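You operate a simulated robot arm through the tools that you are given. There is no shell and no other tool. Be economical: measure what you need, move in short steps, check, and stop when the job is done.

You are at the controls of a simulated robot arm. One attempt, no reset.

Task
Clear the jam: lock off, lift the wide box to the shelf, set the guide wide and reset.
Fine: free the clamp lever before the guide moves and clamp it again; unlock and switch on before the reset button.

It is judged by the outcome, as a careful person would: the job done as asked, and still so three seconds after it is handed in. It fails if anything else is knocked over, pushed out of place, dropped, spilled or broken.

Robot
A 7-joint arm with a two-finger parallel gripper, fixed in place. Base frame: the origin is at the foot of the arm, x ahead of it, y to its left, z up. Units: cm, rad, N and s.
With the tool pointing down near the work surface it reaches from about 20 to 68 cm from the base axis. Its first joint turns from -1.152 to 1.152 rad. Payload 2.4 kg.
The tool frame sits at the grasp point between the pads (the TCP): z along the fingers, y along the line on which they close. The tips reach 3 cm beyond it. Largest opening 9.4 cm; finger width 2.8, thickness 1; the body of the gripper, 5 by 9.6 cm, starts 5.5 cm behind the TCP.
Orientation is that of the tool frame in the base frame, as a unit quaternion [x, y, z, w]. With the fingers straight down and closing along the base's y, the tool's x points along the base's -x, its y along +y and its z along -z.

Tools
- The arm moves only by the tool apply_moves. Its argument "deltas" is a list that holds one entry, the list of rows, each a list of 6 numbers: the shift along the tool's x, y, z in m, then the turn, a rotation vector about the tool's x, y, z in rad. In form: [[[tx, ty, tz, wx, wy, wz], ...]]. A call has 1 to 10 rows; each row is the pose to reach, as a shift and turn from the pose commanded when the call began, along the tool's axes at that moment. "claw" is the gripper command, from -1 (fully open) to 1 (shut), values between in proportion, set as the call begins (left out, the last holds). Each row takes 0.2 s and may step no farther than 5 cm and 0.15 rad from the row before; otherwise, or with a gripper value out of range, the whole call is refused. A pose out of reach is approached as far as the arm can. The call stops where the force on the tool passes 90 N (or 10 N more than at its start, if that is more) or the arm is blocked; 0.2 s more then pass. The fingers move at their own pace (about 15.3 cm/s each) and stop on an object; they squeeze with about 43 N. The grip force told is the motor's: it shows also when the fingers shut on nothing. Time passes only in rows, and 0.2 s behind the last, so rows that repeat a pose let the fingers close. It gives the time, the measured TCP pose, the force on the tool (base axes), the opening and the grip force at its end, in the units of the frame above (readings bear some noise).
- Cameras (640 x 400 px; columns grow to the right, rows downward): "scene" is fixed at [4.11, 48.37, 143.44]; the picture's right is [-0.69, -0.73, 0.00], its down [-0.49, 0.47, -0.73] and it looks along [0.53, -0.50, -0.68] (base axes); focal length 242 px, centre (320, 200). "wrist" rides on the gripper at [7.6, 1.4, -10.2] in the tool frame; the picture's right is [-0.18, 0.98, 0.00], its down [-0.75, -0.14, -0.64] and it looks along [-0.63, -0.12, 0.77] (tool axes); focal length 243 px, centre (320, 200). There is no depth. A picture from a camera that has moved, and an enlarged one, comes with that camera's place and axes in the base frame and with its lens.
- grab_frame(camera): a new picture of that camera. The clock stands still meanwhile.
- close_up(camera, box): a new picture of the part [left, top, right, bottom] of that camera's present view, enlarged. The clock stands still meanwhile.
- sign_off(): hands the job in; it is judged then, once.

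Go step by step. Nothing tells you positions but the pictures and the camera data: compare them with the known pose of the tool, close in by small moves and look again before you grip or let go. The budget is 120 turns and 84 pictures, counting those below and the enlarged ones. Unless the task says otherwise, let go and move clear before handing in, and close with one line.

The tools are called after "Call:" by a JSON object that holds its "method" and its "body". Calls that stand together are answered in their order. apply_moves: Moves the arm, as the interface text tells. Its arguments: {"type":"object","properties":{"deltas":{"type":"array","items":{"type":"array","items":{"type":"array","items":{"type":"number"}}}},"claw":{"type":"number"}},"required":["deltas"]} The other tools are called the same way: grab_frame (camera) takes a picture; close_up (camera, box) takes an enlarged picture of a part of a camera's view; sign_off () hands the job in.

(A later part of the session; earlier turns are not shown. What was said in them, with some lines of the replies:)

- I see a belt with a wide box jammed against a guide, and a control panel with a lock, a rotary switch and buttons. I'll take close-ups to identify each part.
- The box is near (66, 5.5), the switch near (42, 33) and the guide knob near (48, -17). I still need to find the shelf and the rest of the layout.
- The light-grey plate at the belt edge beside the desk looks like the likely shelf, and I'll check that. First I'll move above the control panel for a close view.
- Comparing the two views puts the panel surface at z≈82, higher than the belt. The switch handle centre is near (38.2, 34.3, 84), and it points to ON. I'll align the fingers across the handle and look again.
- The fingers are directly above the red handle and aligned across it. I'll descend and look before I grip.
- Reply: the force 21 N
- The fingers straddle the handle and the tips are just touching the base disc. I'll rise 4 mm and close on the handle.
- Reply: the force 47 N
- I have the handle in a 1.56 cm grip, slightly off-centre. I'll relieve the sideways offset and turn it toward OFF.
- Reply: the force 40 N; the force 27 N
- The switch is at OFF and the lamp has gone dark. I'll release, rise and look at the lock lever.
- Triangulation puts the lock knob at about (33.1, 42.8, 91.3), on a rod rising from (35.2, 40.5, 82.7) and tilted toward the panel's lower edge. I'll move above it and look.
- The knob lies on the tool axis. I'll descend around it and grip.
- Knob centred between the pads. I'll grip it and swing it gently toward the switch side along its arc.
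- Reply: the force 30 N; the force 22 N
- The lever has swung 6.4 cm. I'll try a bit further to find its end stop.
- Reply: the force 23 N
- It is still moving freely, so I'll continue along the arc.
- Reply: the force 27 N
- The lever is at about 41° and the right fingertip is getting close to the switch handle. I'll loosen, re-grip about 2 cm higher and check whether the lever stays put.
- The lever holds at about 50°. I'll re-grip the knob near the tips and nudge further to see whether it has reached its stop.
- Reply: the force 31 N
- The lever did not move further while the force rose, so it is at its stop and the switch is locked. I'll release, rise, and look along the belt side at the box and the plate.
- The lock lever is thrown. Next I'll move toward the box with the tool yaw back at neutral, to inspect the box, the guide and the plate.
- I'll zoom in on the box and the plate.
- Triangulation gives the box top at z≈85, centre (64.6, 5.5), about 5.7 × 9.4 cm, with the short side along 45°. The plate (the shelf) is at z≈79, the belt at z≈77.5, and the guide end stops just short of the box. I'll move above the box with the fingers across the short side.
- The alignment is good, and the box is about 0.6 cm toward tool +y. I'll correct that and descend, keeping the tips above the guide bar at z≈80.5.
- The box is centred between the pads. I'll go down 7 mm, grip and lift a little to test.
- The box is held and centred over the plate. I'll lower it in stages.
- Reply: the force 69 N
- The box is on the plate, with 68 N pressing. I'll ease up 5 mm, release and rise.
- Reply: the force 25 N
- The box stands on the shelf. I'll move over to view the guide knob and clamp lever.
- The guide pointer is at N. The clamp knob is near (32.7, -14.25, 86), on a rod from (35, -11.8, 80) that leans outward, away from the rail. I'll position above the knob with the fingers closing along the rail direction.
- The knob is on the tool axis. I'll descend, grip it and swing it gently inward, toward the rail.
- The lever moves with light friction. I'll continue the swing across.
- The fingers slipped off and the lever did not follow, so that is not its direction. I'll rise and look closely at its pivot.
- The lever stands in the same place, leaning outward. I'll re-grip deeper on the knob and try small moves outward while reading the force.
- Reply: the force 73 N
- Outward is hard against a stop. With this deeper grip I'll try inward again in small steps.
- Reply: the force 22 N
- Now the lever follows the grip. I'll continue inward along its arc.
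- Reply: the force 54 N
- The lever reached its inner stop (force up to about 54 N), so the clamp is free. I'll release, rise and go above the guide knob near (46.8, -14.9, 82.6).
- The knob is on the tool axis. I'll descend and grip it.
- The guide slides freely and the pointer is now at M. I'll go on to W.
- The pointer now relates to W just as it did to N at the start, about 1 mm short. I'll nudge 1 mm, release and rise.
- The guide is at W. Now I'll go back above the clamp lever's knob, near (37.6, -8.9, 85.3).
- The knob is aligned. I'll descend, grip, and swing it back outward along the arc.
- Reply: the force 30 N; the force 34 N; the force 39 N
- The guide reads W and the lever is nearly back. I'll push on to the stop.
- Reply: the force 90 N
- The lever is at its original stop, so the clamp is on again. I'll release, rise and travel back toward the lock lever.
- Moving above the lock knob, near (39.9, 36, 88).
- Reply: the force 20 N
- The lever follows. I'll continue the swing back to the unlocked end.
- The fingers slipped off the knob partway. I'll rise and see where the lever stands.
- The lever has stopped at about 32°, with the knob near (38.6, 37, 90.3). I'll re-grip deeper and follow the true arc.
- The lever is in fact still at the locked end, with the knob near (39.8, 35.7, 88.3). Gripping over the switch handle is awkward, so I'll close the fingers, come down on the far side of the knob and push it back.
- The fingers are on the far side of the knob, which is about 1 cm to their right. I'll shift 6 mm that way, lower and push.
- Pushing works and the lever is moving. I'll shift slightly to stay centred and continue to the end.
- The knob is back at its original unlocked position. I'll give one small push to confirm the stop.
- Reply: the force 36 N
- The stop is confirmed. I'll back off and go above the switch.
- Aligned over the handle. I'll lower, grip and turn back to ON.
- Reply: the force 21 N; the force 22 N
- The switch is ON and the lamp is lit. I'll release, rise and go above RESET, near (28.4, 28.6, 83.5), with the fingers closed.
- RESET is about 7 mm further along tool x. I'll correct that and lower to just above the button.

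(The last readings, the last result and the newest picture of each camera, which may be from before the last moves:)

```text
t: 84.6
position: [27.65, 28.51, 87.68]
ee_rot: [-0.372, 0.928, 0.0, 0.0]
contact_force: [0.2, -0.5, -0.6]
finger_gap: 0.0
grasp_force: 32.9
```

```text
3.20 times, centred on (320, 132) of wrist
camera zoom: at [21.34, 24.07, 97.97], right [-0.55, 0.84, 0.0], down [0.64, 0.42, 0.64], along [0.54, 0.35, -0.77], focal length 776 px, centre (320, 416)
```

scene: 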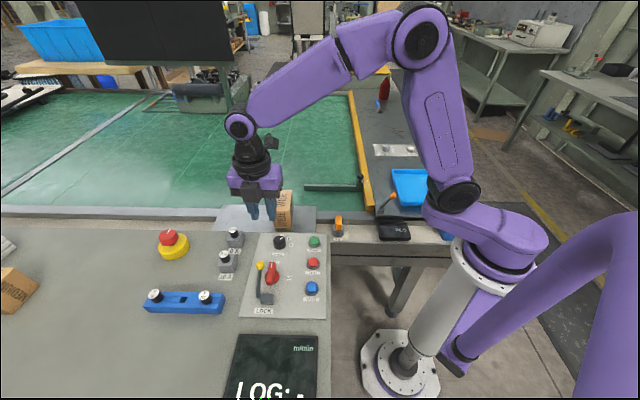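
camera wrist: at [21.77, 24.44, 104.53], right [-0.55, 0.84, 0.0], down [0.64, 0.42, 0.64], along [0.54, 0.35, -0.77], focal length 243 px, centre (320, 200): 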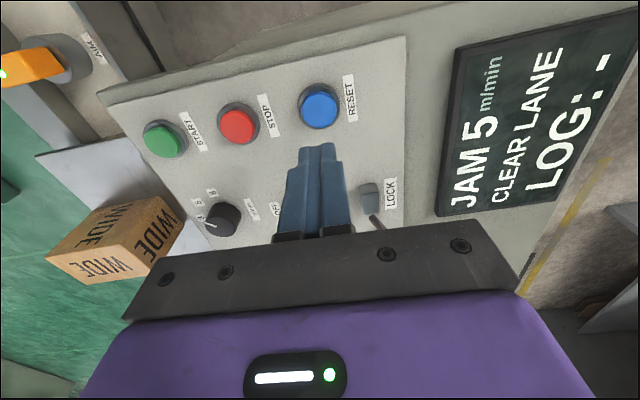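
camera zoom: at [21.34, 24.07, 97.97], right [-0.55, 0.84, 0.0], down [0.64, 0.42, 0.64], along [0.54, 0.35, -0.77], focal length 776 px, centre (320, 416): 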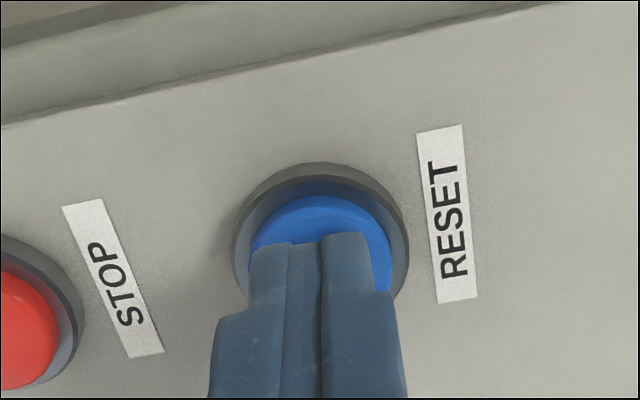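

The tips are over the button. I'll press in small steps.

Call:
{"method": "apply_moves", "body": {"deltas": [[[0, 0, 0.005, 0, 0, 0], [0, 0, 0.01, 0, 0, 0], [0, 0, 0.013, 0, 0, 0]]]}}

Call:
{"method": "close_up", "body": {"camera": "scene", "box": [200, 270, 360, 400]}}

```text
t: 85.4
position: [27.81, 28.39, 86.52]
ee_rot: [-0.374, 0.927, 0.001, 0.001]
contact_force: [-6.0, 2.1, 14.5]
finger_gap: 0.01
grasp_force: 32.3
```

```text
3.08 times, centred on (280, 335) of scene
camera zoom: at [4.08, 48.36, 143.45], right [-0.69, -0.73, 0.0], down [-0.49, 0.47, -0.73], along [0.53, -0.5, -0.68], focal length 746 px, centre (443, -215)
```

zoom: 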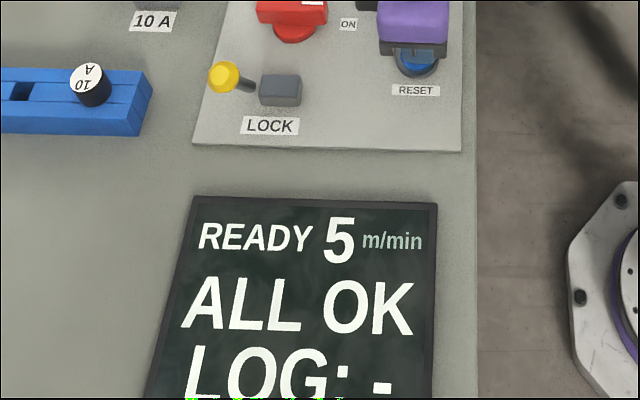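

The display reads READY / ALL OK, so the reset has taken. I'll rise clear and do a final check.

Call:
{"method": "apply_moves", "body": {"deltas": [[[0, 0, -0.03, 0, 0, 0], [0, 0, -0.08, 0, 0, 0], [0, 0, -0.13, 0, 0, 0], [0, 0, -0.18, 0, 0, 0], [0, 0, -0.22, 0, 0, 0], [0, 0, -0.22, 0, 0, 0]]]}}

Call:
{"method": "grab_frame", "body": {"camera": "scene"}}

Call:
{"method": "close_up", "body": {"camera": "scene", "box": [200, 150, 440, 320]}}

```text
t: 86.8
position: [27.7, 28.39, 108.42]
ee_rot: [-0.373, 0.928, 0.0, 0.0]
contact_force: [-0.6, 0.2, 0.0]
finger_gap: 0.0
grasp_force: 33.0
```

```text
8 pictures are left
```

scene: 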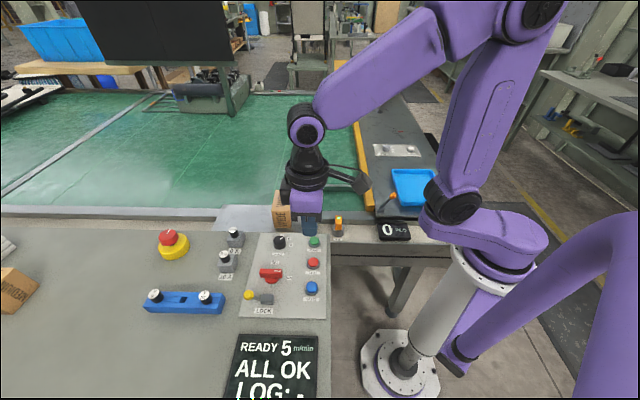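

```text
2.35 times, centred on (320, 235) of scene
camera zoom: at [4.11, 48.37, 143.44], right [-0.69, -0.73, 0.0], down [-0.49, 0.47, -0.73], along [0.53, -0.5, -0.68], focal length 570 px, centre (320, 118)
```

zoom: 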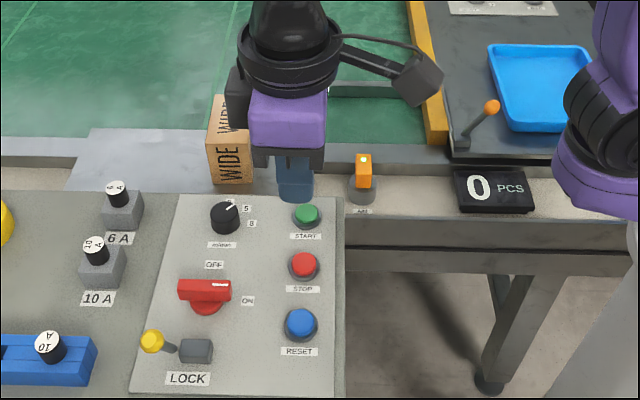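

The display reads READY / ALL OK. The wide box stands on the shelf, the guide is at W and clamped, the lock is open and the switch is ON. Handing in.

Call:
{"method": "sign_off", "body": {}}

```text
The job is handed in.
```

The jam is cleared and the job is handed in: the wide box is on the shelf, the guide is set to W and clamped again, power is back on, and after the reset the display reads READY / ALL OK.
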